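You operate a simulated robot arm through the tools that you are given. There is no shell and no other tool. Be economical: measure what you need, move in short steps, check, and stop when the job is done.

You are at the controls of a simulated two-armed robot. One attempt, no reset.

Task
Pick up the copper coil from the back left corner of the press twenty-six table with one hand, pass it to the other hand and put it on the right side of the press twenty-seven table. Set down upright: copper coil.

It is judged by the outcome, as a careful person would: the job done as asked, and still so three seconds after it is handed in. It fails if anything else is knocked over, pushed out of place, dropped, spilled or broken.

Robot
Two 7-joint arms with three-finger grippers on one trunk, on a base that drives. Base frame: it is fixed to the floor where the robot stands at the start and does not move with it; the origin is under the middle of the robot, x ahead of it, y to its left, z up; the surface under the hand at the start is at about z = 740. Readings come in mm, degrees, newtons and seconds.
The left shoulder is at the start at [70, 146, 1113], the right one opposite. With the tool pointing down near the work surface each hand reaches from about 260 to 680 mm from the robot's upright axis, wherever it stands, measured 20 degrees to its own side. Places, roughly: right side of the press twenty-seven table [1500, 1500, 700]. Payload 2.2 kg a hand.
Tool frame (each hand has its own): the origin (TCP) lies between the finger pads and is the grasp point; the fingertips stand 28 mm ahead of it; z points along the fingers, y is the line along which they close. Largest opening 102 mm; the body of the gripper starts 71 mm behind the TCP.
Orientation is that of the tool frame in the base frame, as a unit quaternion [w, x, y, z]. With the fingers straight down and closing along the base's y, the tool's x points along the base's -x, its y along +y and its z along -z.

Tools
- The arms move only by the tool servo_tool. It takes "left_targets", "right_targets" or both (then of equal length, played together; a hand with none holds still); each is a list that holds one entry, the list of rows, each a list of 7 numbers: the shift along the base's x, y, z in units of 30 mm (1.0 is 30 mm), then the turn, a rotation vector about the base's x, y, z in units of 5 degrees (1.0 is 5 degrees), then the gripper command, from -1 (shut) to 1 (fully open), values between in proportion. In form: [[[tx, ty, tz, ax, ay, az, claw], ...]]. A call has 1 to 10 rows; each row shifts and turns the commanded pose from where the row before left it. A call with a number of a shift or a turn outside -1 to 1 is refused whole. A row lasts 0.2 s, in which the tool goes at most 50 mm and 8.6 degrees; a call with a longer step from one row to the next is refused whole, and so is a gripper value outside its range. Where a pose cannot be reached the arm comes as near as it can. A force on the tool above 40 N (or 10 N above the force at the start of the call, whichever is more), or a blocked arm, ends the call early, and 0.2 s more pass. The fingers move at their own pace and stop on an object; they squeeze with about 32 N. The grip force told is the motor's: it shows also when the fingers shut on nothing. Time passes only in rows, and 0.2 s behind the last, so rows that do not move let the fingers close. It gives the time, the measured TCP pose, the force on the tool (base axes), the opening and the grip force at its end, in the units of the frame above (readings bear some noise), with the torque about the TCP (base axes, N m) and any sound that the robot's microphone picked up, and new pictures: "views" is both (left out), scene, wrist or none (wrist: the cameras of the hands that moved).
- Cameras (640 x 400 px; columns grow to the right, rows downward): "scene" is now at [132.9, -1.4, 1328.2]; the picture's right is [-0.01, -1.00, 0.00], its down [-0.70, 0.01, -0.71] and it looks along [0.71, -0.01, -0.70] (base axes); focal length 295 px, centre (320, 200). "left" rides on the left gripper at [72, 38, -86] in its tool frame; the picture's right is [-0.46, 0.89, 0.00], its down [-0.60, -0.32, -0.73] and it looks along [-0.65, -0.34, 0.68] (tool axes); focal length 256 px, centre (320, 200). "right" rides on the right gripper at [69, 44, -86] in its tool frame; the picture's right is [-0.53, 0.85, 0.00], its down [-0.58, -0.36, -0.73] and it looks along [-0.62, -0.39, 0.68] (tool axes); focal length 256 px, centre (320, 200). There is no depth. A picture from a camera that has moved, and an enlarged one, comes with that camera's place and axes in the base frame and with its lens.
- slide_trunk(by): slides the trunk up (or, below 0, down) by that many mm; the arms and the scene camera ride with it, the base frame stays. It gives what a move gives, with no picture.
- roll_base(legs): drives the robot by 1 to 6 legs, each [ahead, left, turn to the left] in mm, mm and degrees, along the robot's own axes; the way and the turn of a leg run together, so that a leg with both is an arc; at most 1500 mm and 180 degrees a leg. The arms and the cameras ride along, it lands a little off, and it stops where it bumps. It gives what a move gives, and a new picture of the scene camera.
- aim_head(pan, tilt): turns the head with the scene camera to pan (to the left, within 86 degrees either way) and tilt (down, from -29 to 69), counted from straight ahead of the robot. It gives what a move gives, and a new picture of the scene camera.
- enlarge(camera, box): a new picture of the part [left, top, right, bottom] of that camera's present view, enlarged. The clock stands still meanwhile.
- hand_in(): hands the job in; it is judged then, once.

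Go step by step. Nothing tells you exact positions but the pictures and the camera data: compare them with the known pose of the tool, close in by small moves and look again before you grip or let go. The budget is 120 turns and 260 pictures, counting those below and the enlarged ones. Unless the task says otherwise, let go and move clear before handing in, and close with one line.

The tools are called after ">>>" as name(argument=value, ...) on one line, values as JSON. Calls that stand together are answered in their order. servo_tool: Moves the arms, as the interface text tells. Its arguments: {"type":"object","properties":{"left_targets":{"type":"array"},"right_targets":{"type":"array"},"views":{"type":"string","enum":["both","scene","wrist","none"]}},"required":[]} The other tools are called the same way: slide_trunk (by) slides the trunk up or down; roll_base (legs) drives the base; aim_head (pan, tilt) turns the head that bears the scene camera; enlarge (camera, box) takes an enlarged picture of a part of a camera's view; hand_in () hands the job in.

At the start:

```text
t: 0.0
left_tool_pos: [527.7, 273.8, 973.9]
left_tool_rot: [0.001, -0.001, 1.0, 0.001]
left_wrist_force: [0.4, -0.2, -0.3]
left_torque: [0.03, 0.0, 0.01]
left_gripper_width: 101.8
left_gripper_force: 0.0
right_tool_pos: [446.2, -120.0, 1069.7]
right_tool_rot: [0.0, 0.0, 1.0, 0.001]
right_wrist_force: [0.0, -0.1, -0.3]
right_torque: [-0.01, 0.01, 0.01]
right_gripper_width: 101.7
right_gripper_force: 0.1
trunk travel left (down, up): [-650.0, 290.0]
robot x, y, heading: [-3.5, 0.3, 0.0]
head pan, tilt: [-0.6, 44.4]
```

scene: 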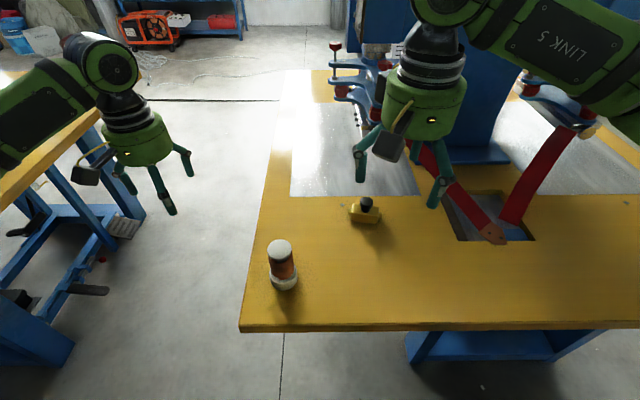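
right: 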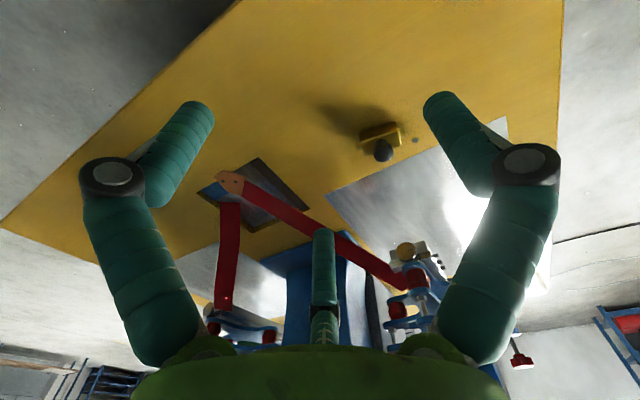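
left: 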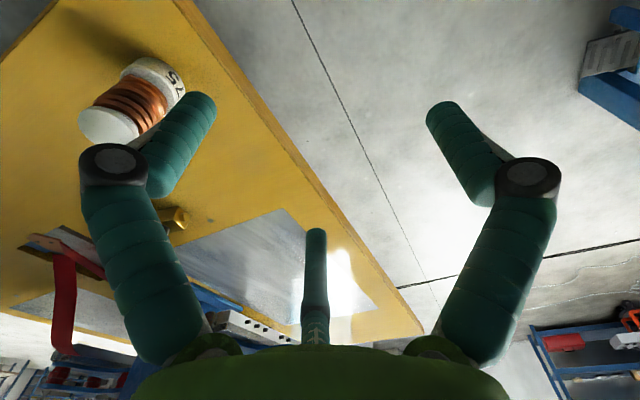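

I see a copper-wound spool standing near the left edge of the table, at about [465, 73, 740]. I'll look closer at it and then look around for the other table.

>>> enlarge(camera="scene", box=[230, 180, 390, 330])

>>> enlarge(camera="left", box=[60, 30, 240, 170])

>>> aim_head(pan=45, tilt=25)

```text
2.67 times, centred on (310, 255) of scene
camera zoom: at [132.9, -1.4, 1328.2], right [-0.01, -1.0, 0.0], down [-0.7, 0.01, -0.71], along [0.71, -0.01, -0.7], focal length 787 px, centre (347, 53)
```

zoom: 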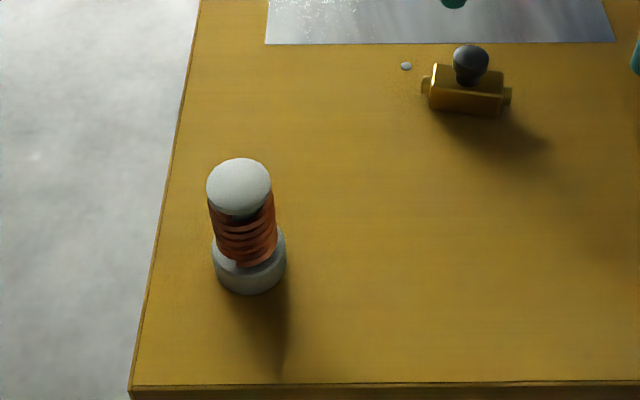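

```text
2.86 times, centred on (150, 100) of left
camera zoom: at [455.8, 312.3, 1061.2], right [0.46, 0.89, 0.0], down [0.6, -0.32, 0.73], along [0.65, -0.34, -0.68], focal length 731 px, centre (806, 486)
```

zoom: 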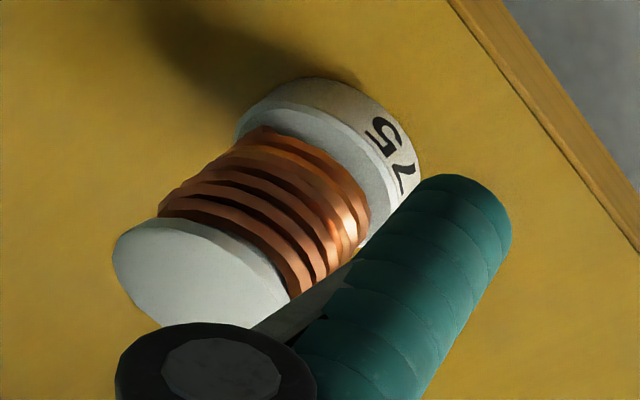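

```text
t: 1.1
left_tool_pos: [527.6, 273.7, 974.7]
left_tool_rot: [-0.001, -0.001, 1.0, 0.0]
left_wrist_force: [0.3, -0.1, 0.5]
left_torque: [0.04, 0.02, -0.01]
left_gripper_width: 102.1
left_gripper_force: 0.0
right_tool_pos: [447.0, -118.3, 1071.1]
right_tool_rot: [0.001, 0.0, 1.0, 0.0]
right_wrist_force: [-0.1, 0.4, 0.5]
right_torque: [0.02, -0.01, 0.06]
right_gripper_width: 102.2
right_gripper_force: 0.0
trunk travel left (down, up): [-650.0, 290.0]
robot x, y, heading: [0.0, -3.2, 0.3]
head pan, tilt: [45.0, 25.0]
camera scene: at [116.3, 64.6, 1357.9], right [0.71, -0.71, 0.0], down [-0.3, -0.3, -0.91], along [0.64, 0.64, -0.42], focal length 295 px, centre (320, 200)
```

scene: 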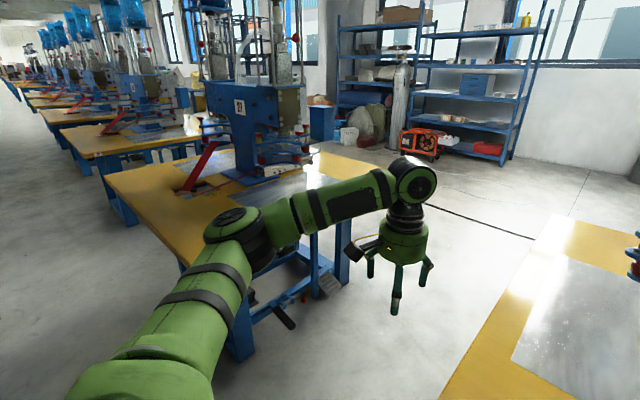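

The neighbouring table to the left, with the given place [1500, 1500] on its far strip, should be press twenty-seven. I'll check its label and the floor aisle.

>>> enlarge(camera="scene", box=[170, 60, 410, 210])

>>> aim_head(pan=20, tilt=30)

>>> aim_head(pan=0, tilt=15)

```text
2.67 times, centred on (290, 135) of scene
camera zoom: at [116.3, 64.6, 1357.9], right [0.71, -0.71, 0.0], down [-0.3, -0.3, -0.91], along [0.64, 0.64, -0.42], focal length 787 px, centre (400, 373)
```

zoom: 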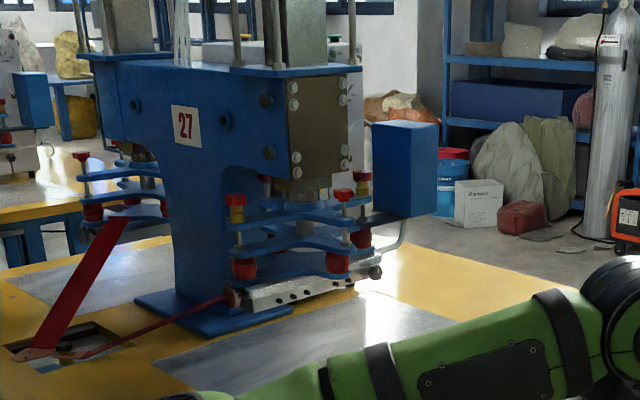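

```text
t: 2.0
left_tool_pos: [526.2, 274.4, 974.1]
left_tool_rot: [0.0, -0.001, 1.0, 0.0]
left_wrist_force: [0.5, -0.1, 0.5]
left_torque: [0.0, -0.01, -0.01]
left_gripper_width: 101.9
left_gripper_force: 0.2
right_tool_pos: [447.2, -119.6, 1070.0]
right_tool_rot: [0.0, 0.0, 1.0, 0.001]
right_wrist_force: [0.3, 0.2, -0.7]
right_torque: [0.02, -0.02, 0.01]
right_gripper_width: 102.1
right_gripper_force: 0.0
trunk travel left (down, up): [-650.0, 290.0]
robot x, y, heading: [1.3, 3.8, 0.0]
head pan, tilt: [20.0, 30.0]
camera scene: at [136.0, 30.5, 1350.0], right [0.34, -0.94, 0.0], down [-0.47, -0.17, -0.87], along [0.81, 0.3, -0.5], focal length 295 px, centre (320, 200)
```

scene: 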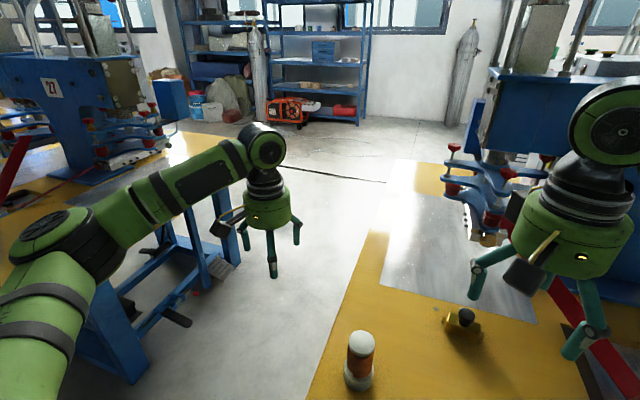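

```text
t: 2.9
left_tool_pos: [528.1, 274.6, 973.7]
left_tool_rot: [-0.001, -0.001, 1.0, 0.0]
left_wrist_force: [-0.1, 0.1, -0.4]
left_torque: [0.0, -0.03, -0.02]
left_gripper_width: 102.2
left_gripper_force: 0.1
right_tool_pos: [446.3, -119.0, 1071.4]
right_tool_rot: [0.0, 0.0, 1.0, 0.001]
right_wrist_force: [-0.2, 0.7, 0.0]
right_torque: [0.0, -0.03, 0.01]
right_gripper_width: 102.0
right_gripper_force: 0.0
trunk travel left (down, up): [-650.0, 290.0]
robot x, y, heading: [-1.4, 1.6, -0.1]
head pan, tilt: [0.0, 15.0]
camera scene: at [144.5, -0.4, 1374.1], right [0.0, -1.0, 0.0], down [-0.26, 0.0, -0.97], along [0.97, 0.0, -0.26], focal length 295 px, centre (320, 200)
```

scene: 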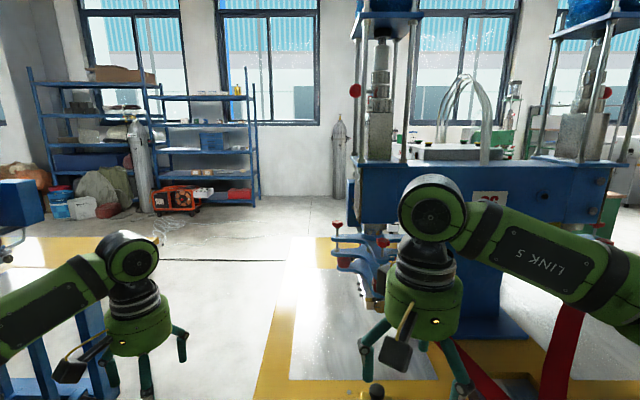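

Press 27 is confirmed; the aisle and the far side look open. My plan is for the left hand to take the coil low, tilted in from the left, then pass it to the right hand, which grips the top vertically. I start by turning both hands so they close along x.

>>> servo_tool(left_targets=[[[0, 0, 0, 0, 0, -1, 1], [0, 0, 0, 0, 0, -1, 1], [0, 0, 0, 0, 0, -1, 1], [0, 0, 0, 0, 0, -1, 1], [0, 0, 0, 0, 0, -1, 1], [0, 0, 0, 0, 0, -1, 1], [0, 0, 0, 0, 0, -1, 1], [0, 0, 0, 0, 0, -1, 1], [0, 0, 0, 0, 0, -1, 1]]], right_targets=[[[0, -0.3, 0, 0, 0, 1, 1], [0, -0.3, 0, 0, 0, 1, 1], [0, -0.3, 0, 0, 0, 1, 1], [0, -0.3, 0, 0, 0, 1, 1], [0, -0.3, 0, 0, 0, 1, 1], [0, -0.3, 0, 0, 0, 1, 1], [0, -0.3, 0, 0, 0, 1, 1], [0, -0.3, 0, 0, 0, 1, 1], [0, -0.3, 0, 0, 0, 1, 1]]], views="none")

>>> servo_tool(left_targets=[[[0, 0, 0, 0, 0, -1, 1], [0, 0, 0, 0, 0, -1, 1], [0, 0, 0, 0, 0, -1, 1], [0, 0, 0, 0, 0, -1, 1], [0, 0, 0, 0, 0, -1, 1], [0, 0, 0, 0, 0, -1, 1], [0, 0, 0, 0, 0, -1, 1], [0, 0, 0, 0, 0, -1, 1], [0, 0, 0, 0, 0, -1, 1]]], right_targets=[[[0, 0, 0, 0, 0, 1, 1], [0, 0, 0, 0, 0, 1, 1], [0, 0, 0, 0, 0, 1, 1], [0, 0, 0, 0, 0, 1, 1], [0, 0, 0, 0, 0, 1, 1], [0, 0, 0, 0, 0, 1, 1], [0, 0, 0, 0, 0, 1, 1], [0, 0, 0, 0, 0, 1, 1], [0, 0, 0, 0, 0, 1, 1]]], views="none")

>>> aim_head(pan=0, tilt=45)

```text
t: 4.8
left_tool_pos: [528.2, 274.4, 974.3]
left_tool_rot: [0.0, 0.382, 0.924, -0.001]
left_wrist_force: [0.1, -0.2, 0.5]
left_torque: [-0.02, 0.0, 0.04]
left_gripper_width: 102.2
left_gripper_force: 0.1
right_tool_pos: [446.3, -199.9, 1069.7]
right_tool_rot: [0.001, -0.384, 0.923, 0.001]
right_wrist_force: [-0.2, 0.0, -0.1]
right_torque: [0.04, 0.03, 0.01]
right_gripper_width: 101.7
right_gripper_force: 0.1
trunk travel left (down, up): [-650.0, 290.0]
robot x, y, heading: [0.8, 0.1, -0.1]
head pan, tilt: [0.0, 15.0]
```

```text
t: 6.8
left_tool_pos: [527.2, 274.2, 973.8]
left_tool_rot: [0.0, 0.707, 0.707, 0.0]
left_wrist_force: [0.4, 0.2, 0.3]
left_torque: [0.01, 0.01, -0.02]
left_gripper_width: 102.0
left_gripper_force: 0.1
right_tool_pos: [326.0, -114.9, 1054.1]
right_tool_rot: [0.0, -0.707, 0.708, 0.0]
right_wrist_force: [0.0, 0.7, -0.5]
right_torque: [0.02, 0.01, 0.01]
right_gripper_width: 102.2
right_gripper_force: 0.1
right hand out of reach, approached as far as the arm can: row 2, 3, 4, 5, 6, 7, 8, 9
trunk travel left (down, up): [-650.0, 290.0]
robot x, y, heading: [0.1, -0.9, -0.1]
head pan, tilt: [0.0, 15.0]
```

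```text
t: 7.8
left_tool_pos: [528.5, 273.5, 973.4]
left_tool_rot: [0.0, 0.706, 0.708, 0.0]
left_wrist_force: [0.5, -0.2, 0.5]
left_torque: [0.02, -0.04, 0.0]
left_gripper_width: 101.8
left_gripper_force: 0.1
right_tool_pos: [327.6, -114.0, 1053.8]
right_tool_rot: [0.0, -0.707, 0.708, 0.0]
right_wrist_force: [0.7, 0.0, -0.1]
right_torque: [0.02, -0.01, 0.02]
right_gripper_width: 102.2
right_gripper_force: 0.1
trunk travel left (down, up): [-650.0, 290.0]
robot x, y, heading: [0.7, -0.4, 0.1]
head pan, tilt: [0.0, 45.0]
camera scene: at [132.4, -0.5, 1327.4], right [0.0, -1.0, 0.0], down [-0.71, 0.0, -0.71], along [0.71, 0.0, -0.71], focal length 295 px, centre (320, 200)
```

scene: 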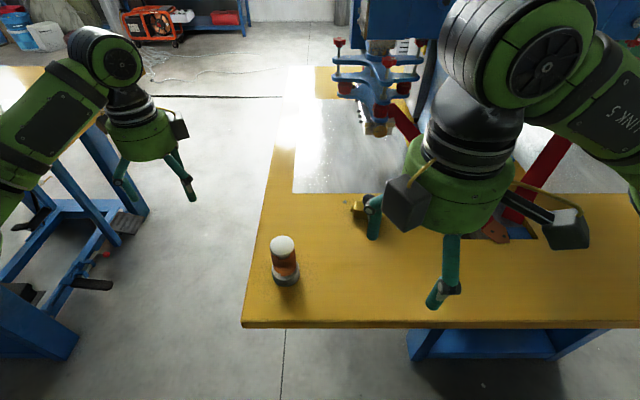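

The coil still reads about [469, 74]. Now I tilt the left hand 40° and bring it to a stand-off to the left of and above the coil.

>>> servo_tool(left_targets=[[[-0.24, -0.25, -0.1, -1, 0, 0, 1], [-0.24, -0.25, -0.1, -1, 0, 0, 1], [-0.24, -0.25, -0.1, -1, 0, 0, 1], [-0.24, -0.25, -0.1, -1, 0, 0, 1], [-0.24, -0.25, -0.1, -1, 0, 0, 1], [-0.24, -0.25, -0.1, -1, 0, 0, 1], [-0.24, -0.25, -0.1, -1, 0, 0, 1], [-0.24, -0.25, -0.1, -1, 0, 0, 1]]])

```text
t: 9.6
left_tool_pos: [469.8, 214.6, 950.3]
left_tool_rot: [0.243, 0.664, 0.665, -0.242]
left_wrist_force: [-0.1, 0.1, 0.4]
left_torque: [0.0, -0.01, -0.02]
left_gripper_width: 102.3
left_gripper_force: 0.1
right_tool_pos: [326.1, -113.7, 1052.9]
right_tool_rot: [0.0, -0.706, 0.708, 0.0]
right_wrist_force: [0.0, 0.4, -0.3]
right_torque: [0.0, 0.01, 0.03]
right_gripper_width: 101.6
right_gripper_force: 0.0
trunk travel left (down, up): [-650.0, 290.0]
robot x, y, heading: [-0.3, -0.1, 0.1]
head pan, tilt: [0.0, 45.0]
camera scene: at [132.2, -0.1, 1327.4], right [0.0, -1.0, 0.0], down [-0.71, 0.0, -0.71], along [0.71, 0.0, -0.71], focal length 295 px, centre (320, 200)
camera left: at [508.2, 325.4, 970.6], right [0.89, -0.35, 0.3], down [-0.32, 0.01, 0.95], along [-0.34, -0.93, -0.1], focal length 256 px, centre (320, 200)
```

scene: 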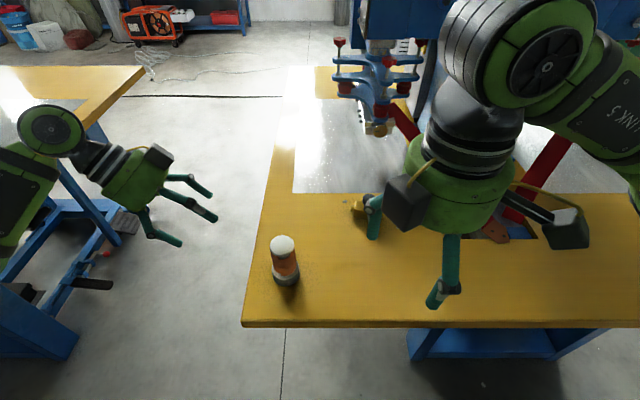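
left: 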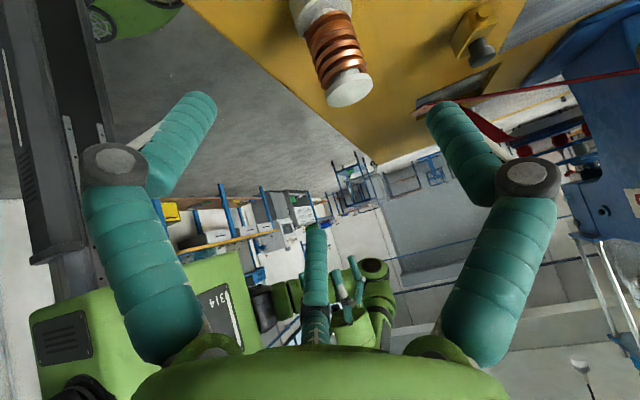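

The gripper pictures show three prongs rather than two, which matters for the grasp. I'll shut the left hand in the air to see how they move.

>>> servo_tool(left_targets=[[[0, 0, 0, 0, 0, 0, -0.2], [0, 0, 0, 0, 0, 0, -0.2]]], views="wrist")

>>> enlarge(camera="scene", box=[60, 100, 260, 260])

```text
t: 10.2
left_tool_pos: [469.1, 213.2, 950.4]
left_tool_rot: [0.241, 0.664, 0.665, -0.243]
left_wrist_force: [0.8, 0.1, -0.3]
left_torque: [0.01, -0.01, 0.03]
left_gripper_width: 40.6
left_gripper_force: 0.0
right_tool_pos: [326.1, -114.1, 1052.7]
right_tool_rot: [0.0, -0.707, 0.707, 0.0]
right_wrist_force: [0.2, 0.6, 0.1]
right_torque: [0.02, 0.01, 0.0]
right_gripper_width: 101.8
right_gripper_force: 0.0
trunk travel left (down, up): [-650.0, 290.0]
robot x, y, heading: [2.5, -1.0, -0.2]
head pan, tilt: [0.0, 45.0]
camera left: at [508.3, 325.3, 970.5], right [0.89, -0.36, 0.3], down [-0.32, 0.01, 0.95], along [-0.34, -0.93, -0.11], focal length 256 px, centre (320, 200)
```

left: 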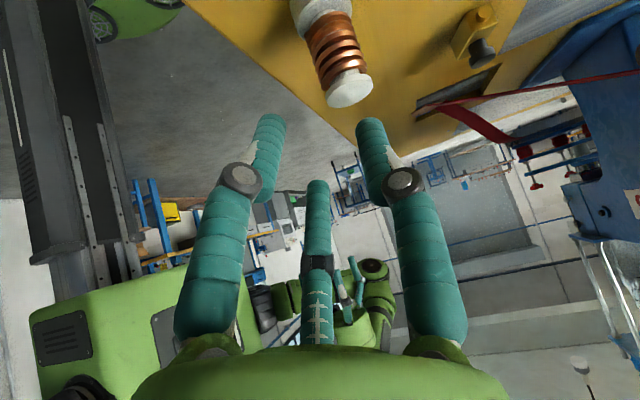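

```text
2.50 times, centred on (160, 180) of scene
camera zoom: at [132.4, -0.5, 1327.3], right [0.0, -1.0, 0.0], down [-0.71, 0.0, -0.71], along [0.71, 0.0, -0.71], focal length 738 px, centre (720, 250)
```

zoom: 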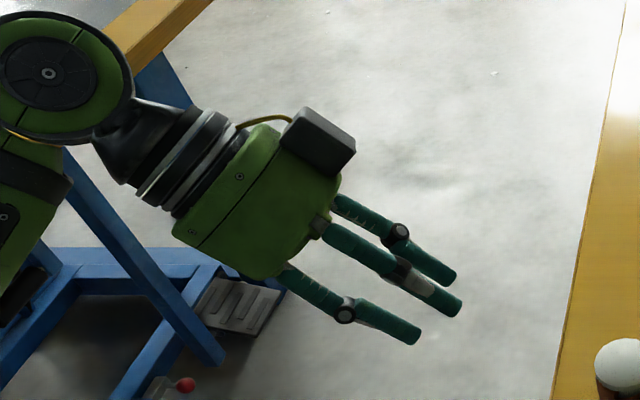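

The drawn hand closes with three prongs, while the spec says two fingers. Before I trust either, I'll lower the tilted left hand over bare table well clear of the coil and watch the force.

>>> servo_tool(left_targets=[[[1, 0, 0, 0, 0, 0, 1], [1, 0, 0, 0, 0, 0, 1], [1, -0.5, 0, 0, 0, 0, 1], [1, -0.9, -0.6, 0, 0, 0, 1], [0.4, -1, -0.8, 0, 0, 0, 1], [0, -1, -1, 0, 0, 0, 1], [0, 0, -1, 0, 0, 0, 1], [0, 0, -0.6, 0, 0, 0, 1]]])

```text
t: 12.0
left_tool_pos: [602.3, 110.9, 828.9]
left_tool_rot: [0.242, 0.664, 0.665, -0.242]
left_wrist_force: [-0.2, 0.3, 0.6]
left_torque: [0.0, -0.02, -0.03]
left_gripper_width: 102.2
left_gripper_force: 0.0
right_tool_pos: [327.1, -114.7, 1053.2]
right_tool_rot: [0.0, -0.706, 0.708, 0.0]
right_wrist_force: [0.5, -0.5, -0.1]
right_torque: [-0.04, 0.02, 0.01]
right_gripper_width: 102.0
right_gripper_force: 0.2
trunk travel left (down, up): [-650.0, 290.0]
robot x, y, heading: [1.4, -1.1, 0.2]
head pan, tilt: [0.0, 45.0]
camera scene: at [132.5, -0.6, 1327.4], right [0.0, -1.0, 0.0], down [-0.71, 0.0, -0.71], along [0.71, 0.0, -0.71], focal length 295 px, centre (320, 200)
camera left: at [640.8, 222.8, 849.2], right [0.89, -0.36, 0.3], down [-0.32, 0.01, 0.95], along [-0.34, -0.93, -0.11], focal length 256 px, centre (320, 200)
```

scene: 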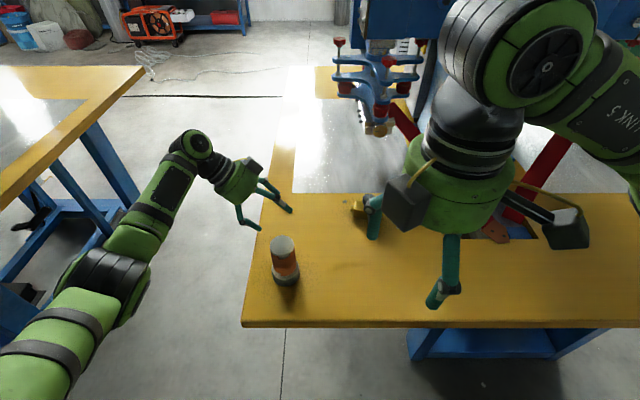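
left: 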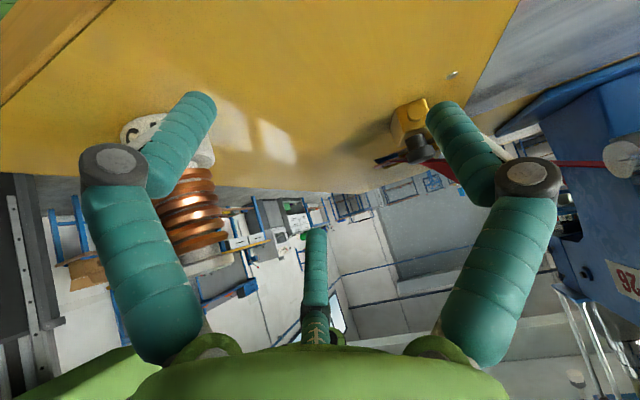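

Clear of everything here, so I lower in small steps to z≈780 and read the force.

>>> servo_tool(left_targets=[[[0, 0, -0.25, 0, 0, 0, 1], [0, 0, -0.25, 0, 0, 0, 1], [0, 0, -0.25, 0, 0, 0, 1], [0, 0, -0.25, 0, 0, 0, 1], [0, 0, -0.25, 0, 0, 0, 1], [0, 0, -0.25, 0, 0, 0, 1]]], views="both")

```text
t: 13.4
left_tool_pos: [601.1, 111.2, 785.9]
left_tool_rot: [0.242, 0.664, 0.665, -0.241]
left_wrist_force: [-2.0, 2.6, 5.9]
left_torque: [0.33, 0.31, -0.06]
left_gripper_width: 102.4
left_gripper_force: 0.1
right_tool_pos: [324.9, -112.9, 1054.3]
right_tool_rot: [0.001, -0.706, 0.708, -0.001]
right_wrist_force: [0.1, -1.2, -0.1]
right_torque: [-0.01, -0.02, 0.0]
right_gripper_width: 101.5
right_gripper_force: 0.1
trunk travel left (down, up): [-650.0, 290.0]
robot x, y, heading: [-1.3, 2.1, 0.1]
head pan, tilt: [0.0, 45.0]
camera scene: at [130.3, -0.1, 1327.7], right [0.0, -1.0, 0.0], down [-0.71, 0.0, -0.71], along [0.71, 0.0, -0.71], focal length 295 px, centre (320, 200)
camera left: at [639.7, 223.7, 807.0], right [0.89, -0.35, 0.3], down [-0.32, 0.01, 0.95], along [-0.34, -0.94, -0.11], focal length 256 px, centre (320, 200)
```

scene: 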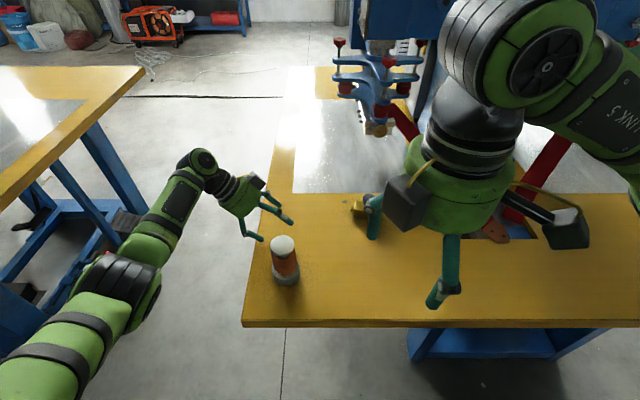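
left: 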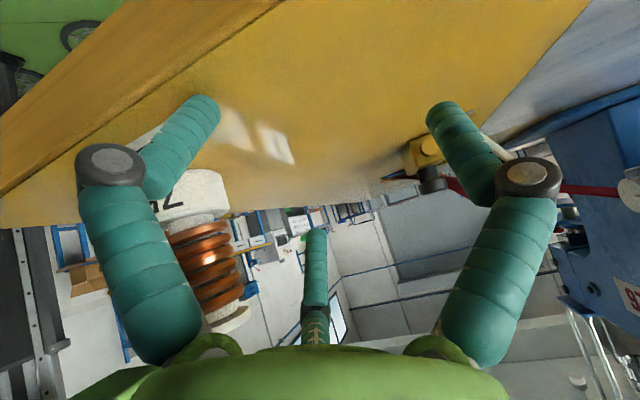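

The touch (about 6 N, with a torque that puts it at the lower side prong) shows all three fingers are solid, at tool angles of about 90°, -30° and 210°. So the left hand will take the coil horizontally at mid-height with the camera on top, and the right hand will take the top flange vertically. First I back off and roll the left hand 180°.

>>> servo_tool(left_targets=[[[0, 0, 1, 0, 0, 0, 1], [0, 0.5, 1, 0, 0, 0, 1], [0, 1, 1, 0, 0, 0, 1], [0, 1, 1, 0, 0, 0, 1], [-0.5, 1, 1, 0, 0, 0, 1], [-0.5, 0.6, 0.6, 0, 0.8265, 0.985, 1], [-0.5, 0, 0, 0, 0.8265, 0.985, 1], [0, 0, 0, 0, 0.8265, 0.985, 1], [0, 0, 0, 0, 0.8265, 0.985, 1], [0, 0, 0, 0, 0.8265, 0.985, 1]]], views="none")

>>> servo_tool(left_targets=[[[0, 0, 0, 0, 0.8265, 0.985, 1], [0, 0, 0, 0, 0.8265, 0.985, 1], [0, 0, 0, 0, 0.8265, 0.985, 1], [0, 0, 0, 0, 0.8265, 0.985, 1], [0, 0, 0, 0, 0.8265, 0.985, 1], [0, 0, 0, 0, 0.8265, 0.985, 1], [0, 0, 0, 0, 0.8265, 0.985, 1], [0, 0, 0, 0, 0.8265, 0.985, 1], [0, 0, 0, 0, 0.8265, 0.985, 1], [0, 0, 0, 0, 0.8265, 0.985, 1]]], views="none")

>>> servo_tool(left_targets=[[[0, 0, 0, 0, 0.8265, 0.985, 1], [0, 0, 0, 0, 0.8265, 0.985, 1], [0, 0, 0, 0, 0.8265, 0.985, 1], [0, 0, 0, 0, 0.8265, 0.985, 1], [0, 0, 0, 0, 0.8265, 0.985, 1], [0, 0, 0, 0, 0.8265, 0.985, 1], [0, 0, 0, 0, 0.8265, 0.985, 1], [0, 0, 0, 0, 0.8265, 0.985, 1], [0, 0, 0, 0, 0.8265, 0.985, 1], [0, 0, 0, 0, 0.8265, 0.985, 1]]], views="both")

```text
t: 15.6
left_tool_pos: [556.5, 235.6, 952.2]
left_tool_rot: [0.163, 0.454, 0.823, -0.3]
left_wrist_force: [-0.5, 0.1, -0.7]
left_torque: [0.01, 0.02, 0.0]
left_gripper_width: 101.9
left_gripper_force: 0.1
right_tool_pos: [326.9, -115.8, 1052.9]
right_tool_rot: [-0.001, -0.707, 0.708, 0.0]
right_wrist_force: [0.3, 0.0, -0.3]
right_torque: [-0.02, -0.05, -0.03]
right_gripper_width: 102.0
right_gripper_force: 0.0
trunk travel left (down, up): [-650.0, 290.0]
robot x, y, heading: [2.8, -1.7, 0.1]
head pan, tilt: [0.0, 45.0]
```

```text
t: 17.8
left_tool_pos: [556.9, 234.0, 953.2]
left_tool_rot: [-0.02, -0.054, 0.938, -0.342]
left_wrist_force: [-0.5, 0.4, -0.2]
left_torque: [0.01, -0.02, -0.02]
left_gripper_width: 101.8
left_gripper_force: 0.1
right_tool_pos: [327.8, -115.1, 1053.5]
right_tool_rot: [0.0, -0.706, 0.708, 0.0]
right_wrist_force: [0.0, 0.3, 0.3]
right_torque: [-0.02, -0.03, -0.02]
right_gripper_width: 101.7
right_gripper_force: 0.0
trunk travel left (down, up): [-650.0, 290.0]
robot x, y, heading: [-0.7, -0.8, 0.0]
head pan, tilt: [0.0, 45.0]
```

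```text
t: 20.0
left_tool_pos: [556.6, 234.4, 952.3]
left_tool_rot: [-0.199, -0.544, 0.766, -0.278]
left_wrist_force: [0.4, 1.1, 0.3]
left_torque: [-0.03, 0.03, 0.0]
left_gripper_width: 102.0
left_gripper_force: 0.0
right_tool_pos: [326.6, -114.3, 1052.7]
right_tool_rot: [0.0, -0.706, 0.708, -0.001]
right_wrist_force: [0.3, 1.2, 0.0]
right_torque: [0.03, 0.02, -0.01]
right_gripper_width: 102.2
right_gripper_force: 0.0
trunk travel left (down, up): [-650.0, 290.0]
robot x, y, heading: [-0.1, -1.5, 0.0]
head pan, tilt: [0.0, 45.0]
camera scene: at [132.4, -0.5, 1327.3], right [0.0, -1.0, 0.0], down [-0.71, 0.0, -0.71], along [0.71, 0.0, -0.71], focal length 295 px, centre (320, 200)
camera left: at [497.8, 247.7, 1055.7], right [-0.68, 0.56, -0.47], down [0.5, 0.83, 0.26], along [0.53, -0.06, -0.84], focal length 256 px, centre (320, 200)
```

scene: 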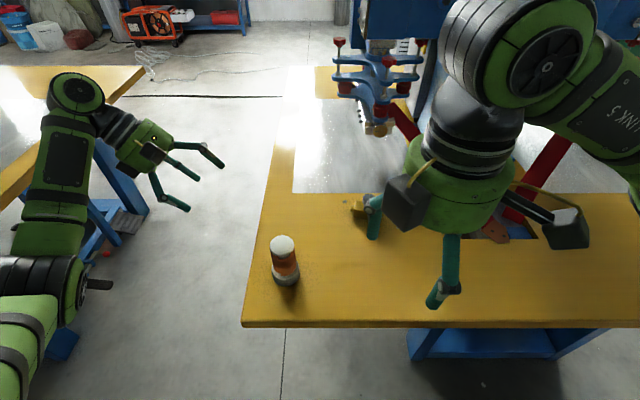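
left: 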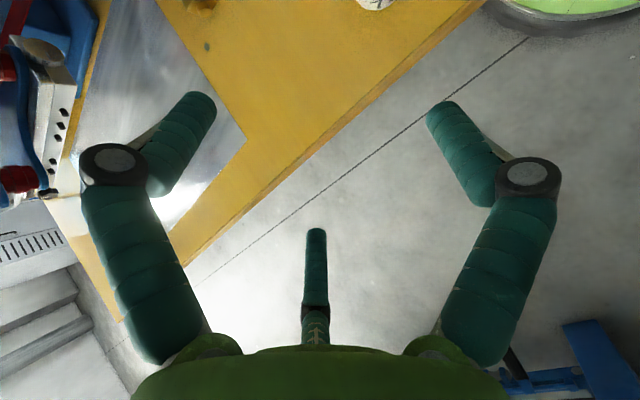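

The roll is going well. I'll finish it and tilt the hand to horizontal, keeping clear of the coil.

>>> servo_tool(left_targets=[[[0, 0.5, 0, 0, 0.8265, 0.985, 1], [0, 0.5, 0, 0, 0.8265, 0.985, 1], [0, 0.5, 0, 0, 0.8265, 0.985, 1], [0, 0, 0, -1, 0, 0, 1], [0, 0, 0, -1, 0, 0, 1], [0, 0, 0, -1, 0, 0, 1], [0, 0, 0, -1, 0, 0, 1], [0, 0, 0, -1, 0, 0, 1]]], views="none")

>>> servo_tool(left_targets=[[[0, 0, 0, -1, 0, 0, 1], [0, 0, 0, -1, 0, 0, 1], [0, 0, 0, -1, 0, 0, 1], [0, 0, 0, -1, 0, 0, 1], [0, 0, 0, -1, 0, 0, 1]]], views="both")

```text
t: 21.8
left_tool_pos: [557.1, 279.1, 952.2]
left_tool_rot: [-0.38, -0.596, 0.597, -0.38]
left_wrist_force: [-0.8, -0.1, 0.5]
left_torque: [-0.03, 0.0, -0.02]
left_gripper_width: 102.0
left_gripper_force: 0.1
right_tool_pos: [325.3, -114.2, 1052.6]
right_tool_rot: [0.0, -0.706, 0.708, 0.0]
right_wrist_force: [-0.4, -0.1, 0.6]
right_torque: [0.02, -0.01, 0.0]
right_gripper_width: 102.0
right_gripper_force: 0.1
trunk travel left (down, up): [-650.0, 290.0]
robot x, y, heading: [-0.9, 2.3, -0.1]
head pan, tilt: [0.0, 45.0]
```

```text
t: 23.0
left_tool_pos: [556.5, 277.8, 952.8]
left_tool_rot: [0.499, 0.499, -0.5, 0.502]
left_wrist_force: [-0.2, -0.4, 0.0]
left_torque: [-0.03, -0.01, 0.0]
left_gripper_width: 102.2
left_gripper_force: 0.1
right_tool_pos: [326.4, -114.3, 1052.9]
right_tool_rot: [0.001, -0.707, 0.707, 0.001]
right_wrist_force: [0.5, -0.3, -0.5]
right_torque: [-0.01, 0.02, 0.03]
right_gripper_width: 101.9
right_gripper_force: 0.1
trunk travel left (down, up): [-650.0, 290.0]
robot x, y, heading: [4.0, 0.3, -0.1]
head pan, tilt: [0.0, 45.0]
camera scene: at [132.5, -1.1, 1327.3], right [0.0, -1.0, 0.0], down [-0.71, 0.0, -0.71], along [0.71, 0.0, -0.71], focal length 295 px, centre (320, 200)
camera left: at [518.7, 366.2, 1026.4], right [-0.88, 0.0, -0.47], down [0.32, 0.73, -0.6], along [0.34, -0.68, -0.65], focal length 256 px, centre (320, 200)
```

scene: 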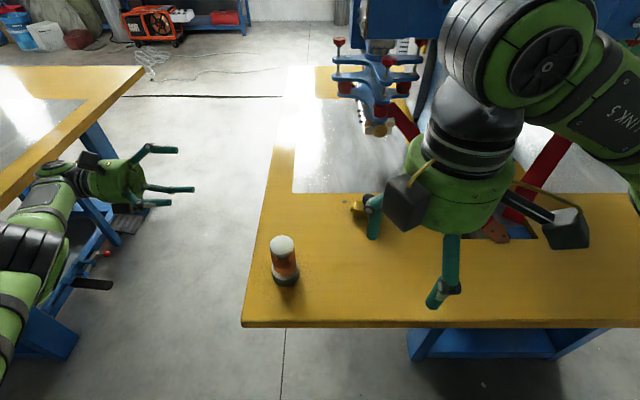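
left: 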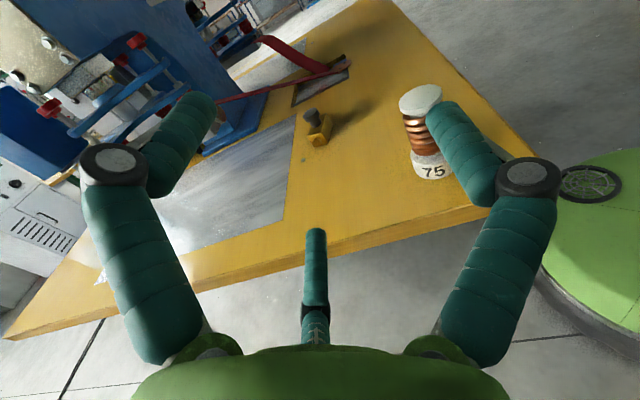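

The hand is horizontal with the camera on top and the pair of fingers on the far side. I'll measure the coil precisely from both cameras.

>>> enlarge(camera="scene", box=[250, 225, 330, 295])

>>> enlarge(camera="left", box=[370, 70, 490, 190])

```text
5.71 times, centred on (290, 260) of scene
camera zoom: at [132.5, -1.1, 1327.3], right [0.0, -1.0, 0.0], down [-0.71, 0.0, -0.71], along [0.71, 0.0, -0.71], focal length 1686 px, centre (491, -143)
```

zoom: 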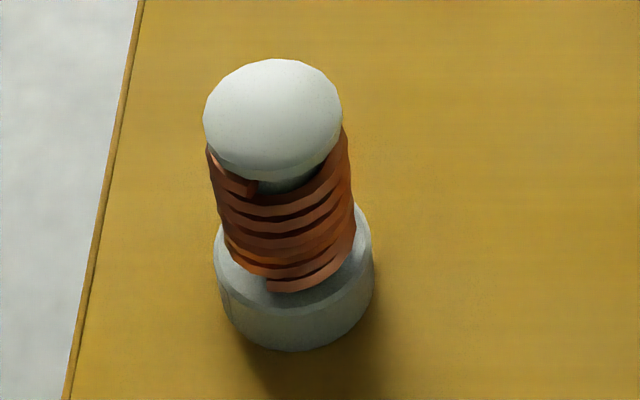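

```text
3.33 times, centred on (430, 130) of left
camera zoom: at [518.7, 366.2, 1026.4], right [-0.88, 0.0, -0.47], down [0.32, 0.73, -0.6], along [0.34, -0.68, -0.65], focal length 853 px, centre (-47, 433)
```

zoom: 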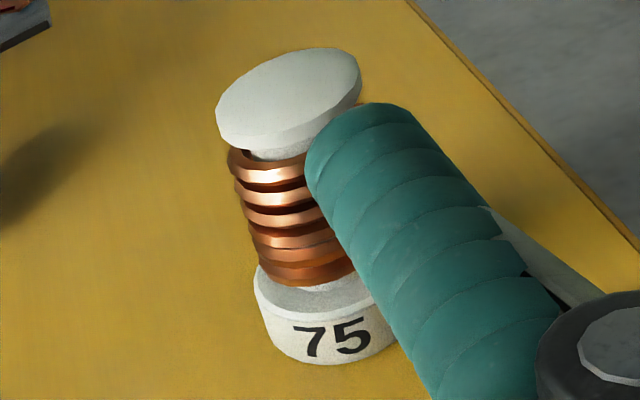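

The coil sits at about [482, 78], is about 110 mm tall, and is 62 mm wide at the base, 50 at the copper and 47 at the top. Best grasp: left hand horizontal with one finger passing above the top and the other two pinching the copper, so the right hand can come from above astride that finger. I roll -32° and move to the pre-grasp.

>>> servo_tool(left_targets=[[[-0.35, -0.3, -0.5, 0, -1, 0, 1], [-0.35, -0.3, -0.6, 0, -1, 0, 1], [-0.35, -0.3, -0.6, 0, -1, 0, 1], [-0.35, -0.3, -0.6, 0, -1, 0, 1], [-0.35, -0.3, -0.6, 0, -1, 0, 1], [-0.35, -0.3, -0.7, 0, -1, 0, 1], [-0.35, -0.3, -0.7, 0, -0.4, 0, 1]]], views="both")

>>> enlarge(camera="scene", box=[180, 200, 340, 300])

```text
t: 24.6
left_tool_pos: [484.0, 215.8, 824.5]
left_tool_rot: [0.343, 0.342, -0.618, 0.619]
left_wrist_force: [0.1, 0.1, 0.2]
left_torque: [0.02, 0.03, -0.01]
left_gripper_width: 101.9
left_gripper_force: 0.1
right_tool_pos: [326.3, -113.9, 1053.3]
right_tool_rot: [0.001, -0.706, 0.708, 0.0]
right_wrist_force: [0.9, 0.5, 0.7]
right_torque: [-0.01, 0.01, 0.03]
right_gripper_width: 102.0
right_gripper_force: 0.1
trunk travel left (down, up): [-650.0, 290.0]
robot x, y, heading: [-0.8, -2.2, -0.2]
head pan, tilt: [0.0, 45.0]
camera scene: at [132.3, -0.6, 1327.4], right [0.0, -1.0, 0.0], down [-0.71, 0.0, -0.71], along [0.71, 0.0, -0.71], focal length 295 px, centre (320, 200)
camera left: at [413.9, 303.5, 865.7], right [-0.5, 0.0, -0.86], down [0.59, 0.73, -0.34], along [0.63, -0.68, -0.37], focal length 256 px, centre (320, 200)
```

scene: 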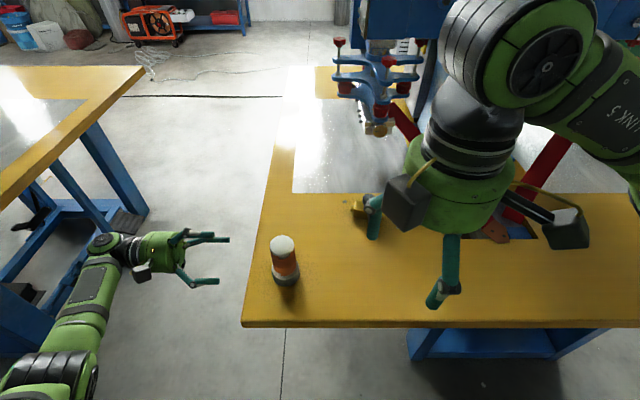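
left: 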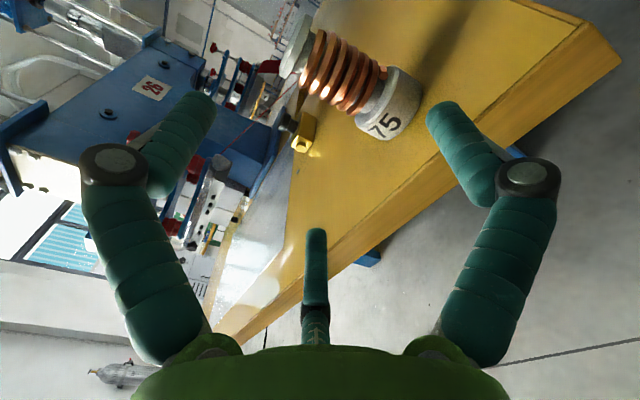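

```text
4.00 times, centred on (260, 250) of scene
camera zoom: at [132.3, -0.6, 1327.4], right [0.0, -1.0, 0.0], down [-0.71, 0.0, -0.71], along [0.71, 0.0, -0.71], focal length 1180 px, centre (560, 0)
```

zoom: 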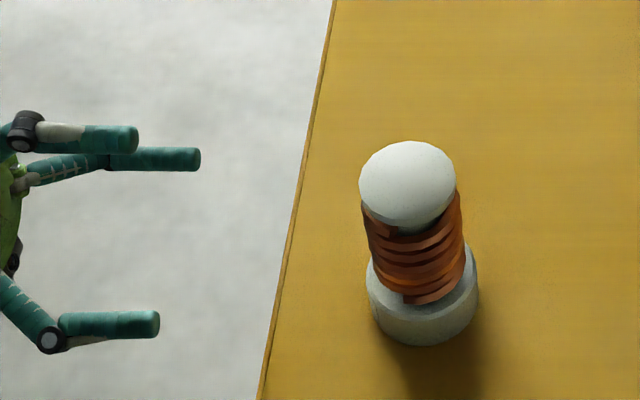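

Cross-checking gives the coil at about [481, 79] with its top at z≈850. The hand axis at z=824 keeps the upper finger above the top, so I move in halfway and look.

>>> servo_tool(left_targets=[[[-0.05, -0.6, 0, 0, 0, 0, 1], [-0.05, -0.6, 0, 0, 0, 0, 1], [0, -0.6, 0, 0, 0, 0, 1], [0, -0.6, 0, 0, 0, 0, 1]]], views="both")

>>> enlarge(camera="scene", box=[200, 210, 340, 300])

```text
t: 25.6
left_tool_pos: [482.0, 143.4, 823.4]
left_tool_rot: [0.342, 0.343, -0.618, 0.619]
left_wrist_force: [-0.7, -0.6, -0.4]
left_torque: [-0.01, -0.01, -0.01]
left_gripper_width: 101.6
left_gripper_force: 0.0
right_tool_pos: [327.1, -115.3, 1052.4]
right_tool_rot: [0.001, -0.707, 0.708, 0.001]
right_wrist_force: [0.2, -0.2, -0.6]
right_torque: [0.0, -0.02, -0.01]
right_gripper_width: 101.9
right_gripper_force: 0.1
trunk travel left (down, up): [-650.0, 290.0]
robot x, y, heading: [-0.1, 1.9, -0.0]
head pan, tilt: [0.0, 45.0]
camera scene: at [132.4, -1.1, 1327.4], right [0.0, -1.0, 0.0], down [-0.71, 0.0, -0.71], along [0.71, 0.0, -0.71], focal length 295 px, centre (320, 200)
camera left: at [411.1, 230.8, 866.2], right [-0.5, 0.0, -0.86], down [0.59, 0.73, -0.34], along [0.63, -0.68, -0.37], focal length 256 px, centre (320, 200)
```

scene: 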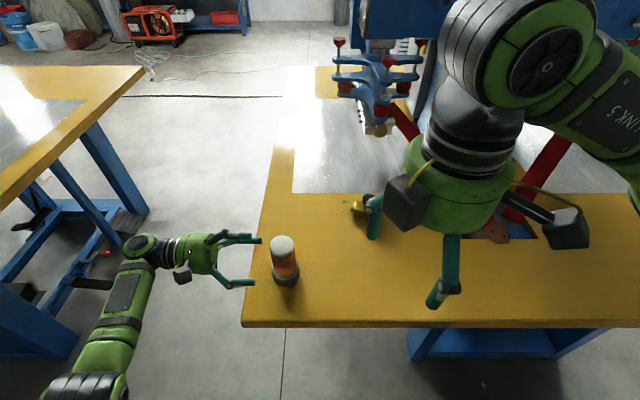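
left: 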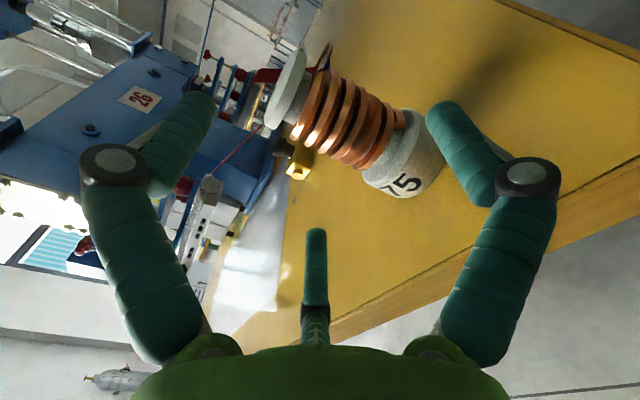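

```text
4.44 times, centred on (270, 255) of scene
camera zoom: at [132.4, -1.1, 1327.4], right [0.0, -1.0, 0.0], down [-0.71, 0.0, -0.71], along [0.71, 0.0, -0.71], focal length 1312 px, centre (542, -44)
```

zoom: 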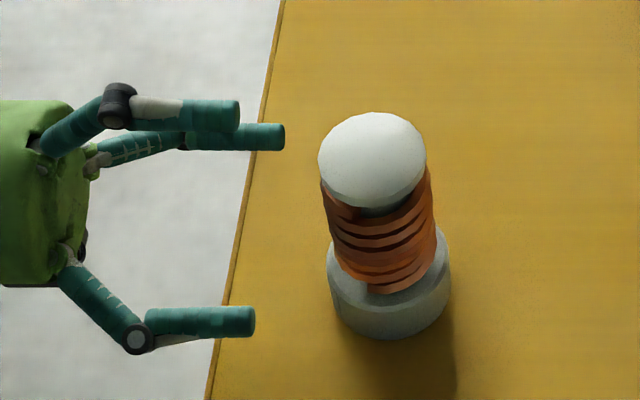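

Both views agree on the coil at about [479, 77]. Moving in so the TCP lands at y≈87.

>>> servo_tool(left_targets=[[[-0.1, -0.4, 0, 0, 0, 0, 1], [0, -0.5, 0, 0, 0, 0, 1], [0, -0.5, 0, 0, 0, 0, 1], [0, -0.5, 0, 0, 0, 0, 1]]], views="both")

>>> enlarge(camera="scene", box=[220, 210, 340, 300])

```text
t: 26.6
left_tool_pos: [477.7, 87.4, 823.7]
left_tool_rot: [-0.343, -0.342, 0.619, -0.618]
left_wrist_force: [-0.4, -0.5, 0.0]
left_torque: [-0.02, 0.01, -0.01]
left_gripper_width: 101.9
left_gripper_force: 0.1
right_tool_pos: [326.4, -114.1, 1052.9]
right_tool_rot: [0.001, -0.706, 0.708, 0.0]
right_wrist_force: [0.8, -1.1, 0.4]
right_torque: [-0.02, -0.02, -0.02]
right_gripper_width: 102.4
right_gripper_force: 0.1
trunk travel left (down, up): [-650.0, 290.0]
robot x, y, heading: [-2.1, 5.5, 0.1]
head pan, tilt: [0.0, 45.0]
camera scene: at [132.4, -1.0, 1327.3], right [0.0, -1.0, 0.0], down [-0.71, 0.0, -0.71], along [0.71, 0.0, -0.71], focal length 295 px, centre (320, 200)
camera left: at [407.5, 174.1, 866.2], right [-0.5, 0.0, -0.86], down [0.59, 0.73, -0.34], along [0.63, -0.68, -0.37], focal length 256 px, centre (320, 200)
```

scene: 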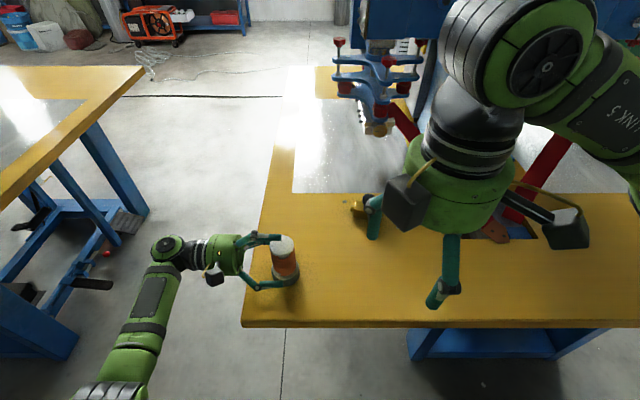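
left: 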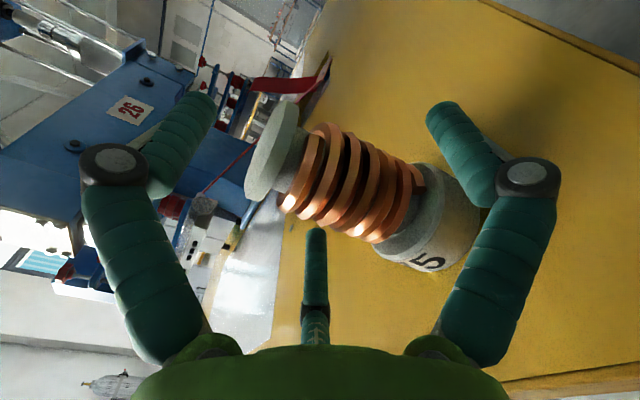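

```text
4.44 times, centred on (280, 255) of scene
camera zoom: at [132.4, -1.0, 1327.3], right [0.0, -1.0, 0.0], down [-0.71, 0.0, -0.71], along [0.71, 0.0, -0.71], focal length 1312 px, centre (498, -44)
```

zoom: 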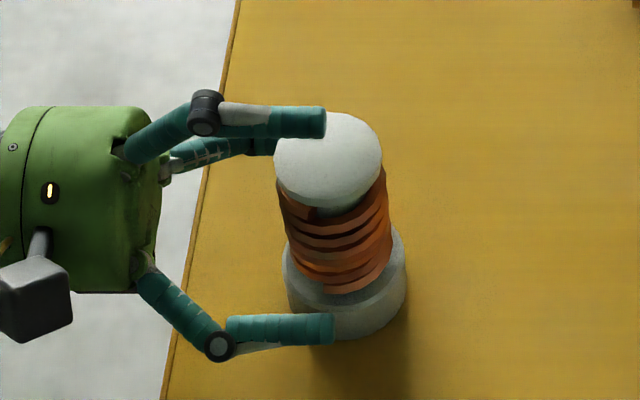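

The upper finger clears the top disc, but in the scene view the tips only reach the coil's centre line. I advance another 14 mm and check.

>>> servo_tool(left_targets=[[[0, -0.24, 0, 0, 0, 0, 1], [0, -0.24, 0, 0, 0, 0, 1]]], views="wrist")

>>> enlarge(camera="scene", box=[220, 210, 340, 300])

```text
t: 27.2
left_tool_pos: [477.2, 72.5, 824.0]
left_tool_rot: [0.342, 0.342, -0.618, 0.619]
left_wrist_force: [0.1, 0.8, 0.1]
left_torque: [0.01, 0.03, -0.02]
left_gripper_width: 102.4
left_gripper_force: 0.0
right_tool_pos: [326.7, -114.7, 1052.9]
right_tool_rot: [0.0, -0.707, 0.707, -0.001]
right_wrist_force: [0.4, -0.1, -0.6]
right_torque: [-0.04, 0.0, 0.0]
right_gripper_width: 101.7
right_gripper_force: 0.1
trunk travel left (down, up): [-650.0, 290.0]
robot x, y, heading: [-4.9, 0.1, 0.1]
head pan, tilt: [0.0, 45.0]
camera left: at [407.8, 159.8, 866.3], right [-0.5, 0.0, -0.86], down [0.59, 0.73, -0.34], along [0.63, -0.68, -0.37], focal length 256 px, centre (320, 200)
```

left: 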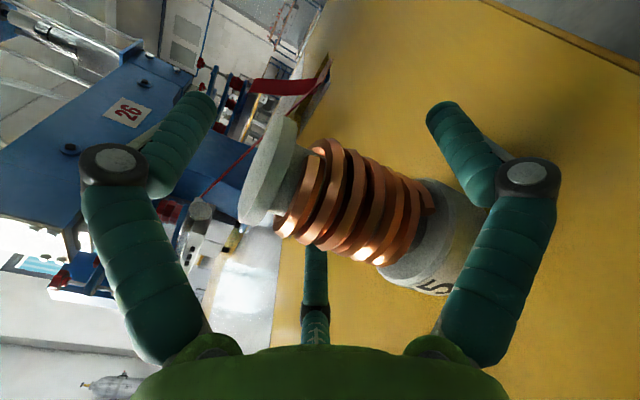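

```text
4.44 times, centred on (280, 255) of scene
camera zoom: at [132.5, -0.7, 1327.3], right [0.0, -1.0, 0.0], down [-0.71, 0.0, -0.71], along [0.71, 0.0, -0.71], focal length 1312 px, centre (498, -44)
```

zoom: 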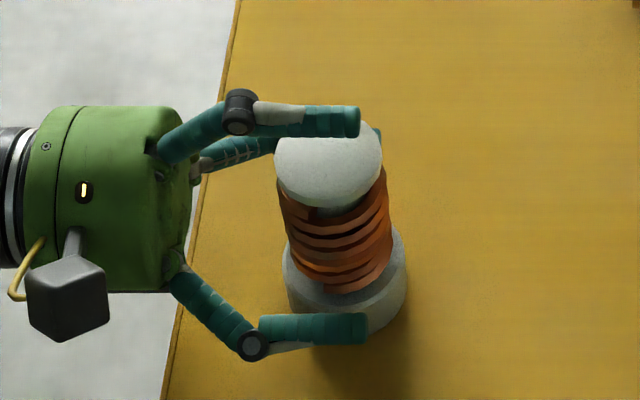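

Tips are now past the centre. I close partway to see that the fingers centre on the copper.

>>> servo_tool(left_targets=[[[0, 0, 0, 0, 0, 0, 0.45], [0, 0, 0, 0, 0, 0, 0.35]]], views="wrist")

>>> enlarge(camera="scene", box=[220, 210, 340, 300])

```text
t: 27.8
left_tool_pos: [477.8, 73.4, 824.4]
left_tool_rot: [0.344, 0.343, -0.618, 0.619]
left_wrist_force: [-1.0, 0.8, 0.0]
left_torque: [0.01, -0.01, 0.0]
left_gripper_width: 68.8
left_gripper_force: 0.0
right_tool_pos: [327.2, -113.2, 1053.1]
right_tool_rot: [0.0, -0.706, 0.708, 0.0]
right_wrist_force: [-0.3, -0.5, -0.5]
right_torque: [0.01, 0.02, 0.04]
right_gripper_width: 101.9
right_gripper_force: 0.2
trunk travel left (down, up): [-650.0, 290.0]
robot x, y, heading: [2.3, -2.0, -0.2]
head pan, tilt: [0.0, 45.0]
camera left: at [407.7, 160.1, 866.2], right [-0.5, 0.0, -0.86], down [0.59, 0.73, -0.34], along [0.63, -0.68, -0.37], focal length 256 px, centre (320, 200)
```

left: 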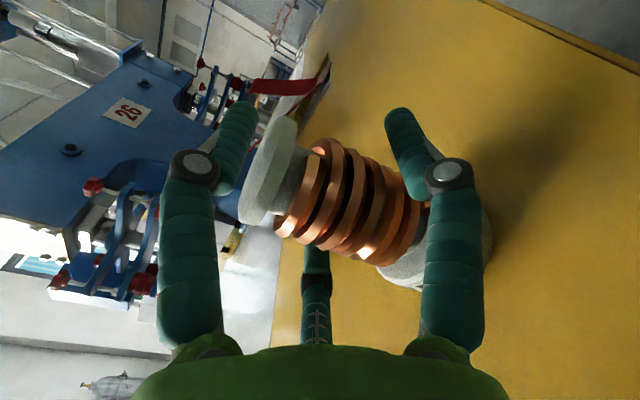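

```text
4.44 times, centred on (280, 255) of scene
camera zoom: at [132.4, -0.5, 1327.3], right [0.0, -1.0, 0.0], down [-0.71, 0.0, -0.71], along [0.71, 0.0, -0.71], focal length 1312 px, centre (498, -44)
```

zoom: 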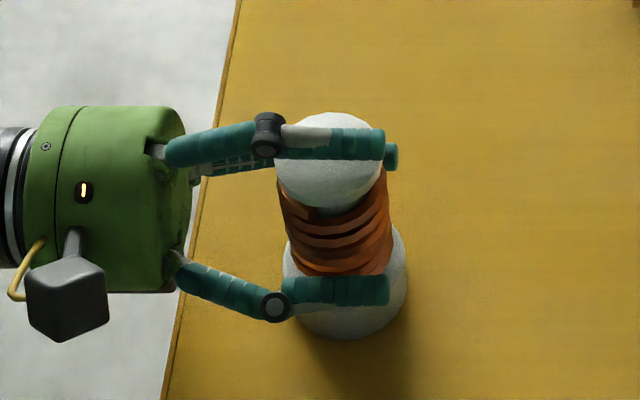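

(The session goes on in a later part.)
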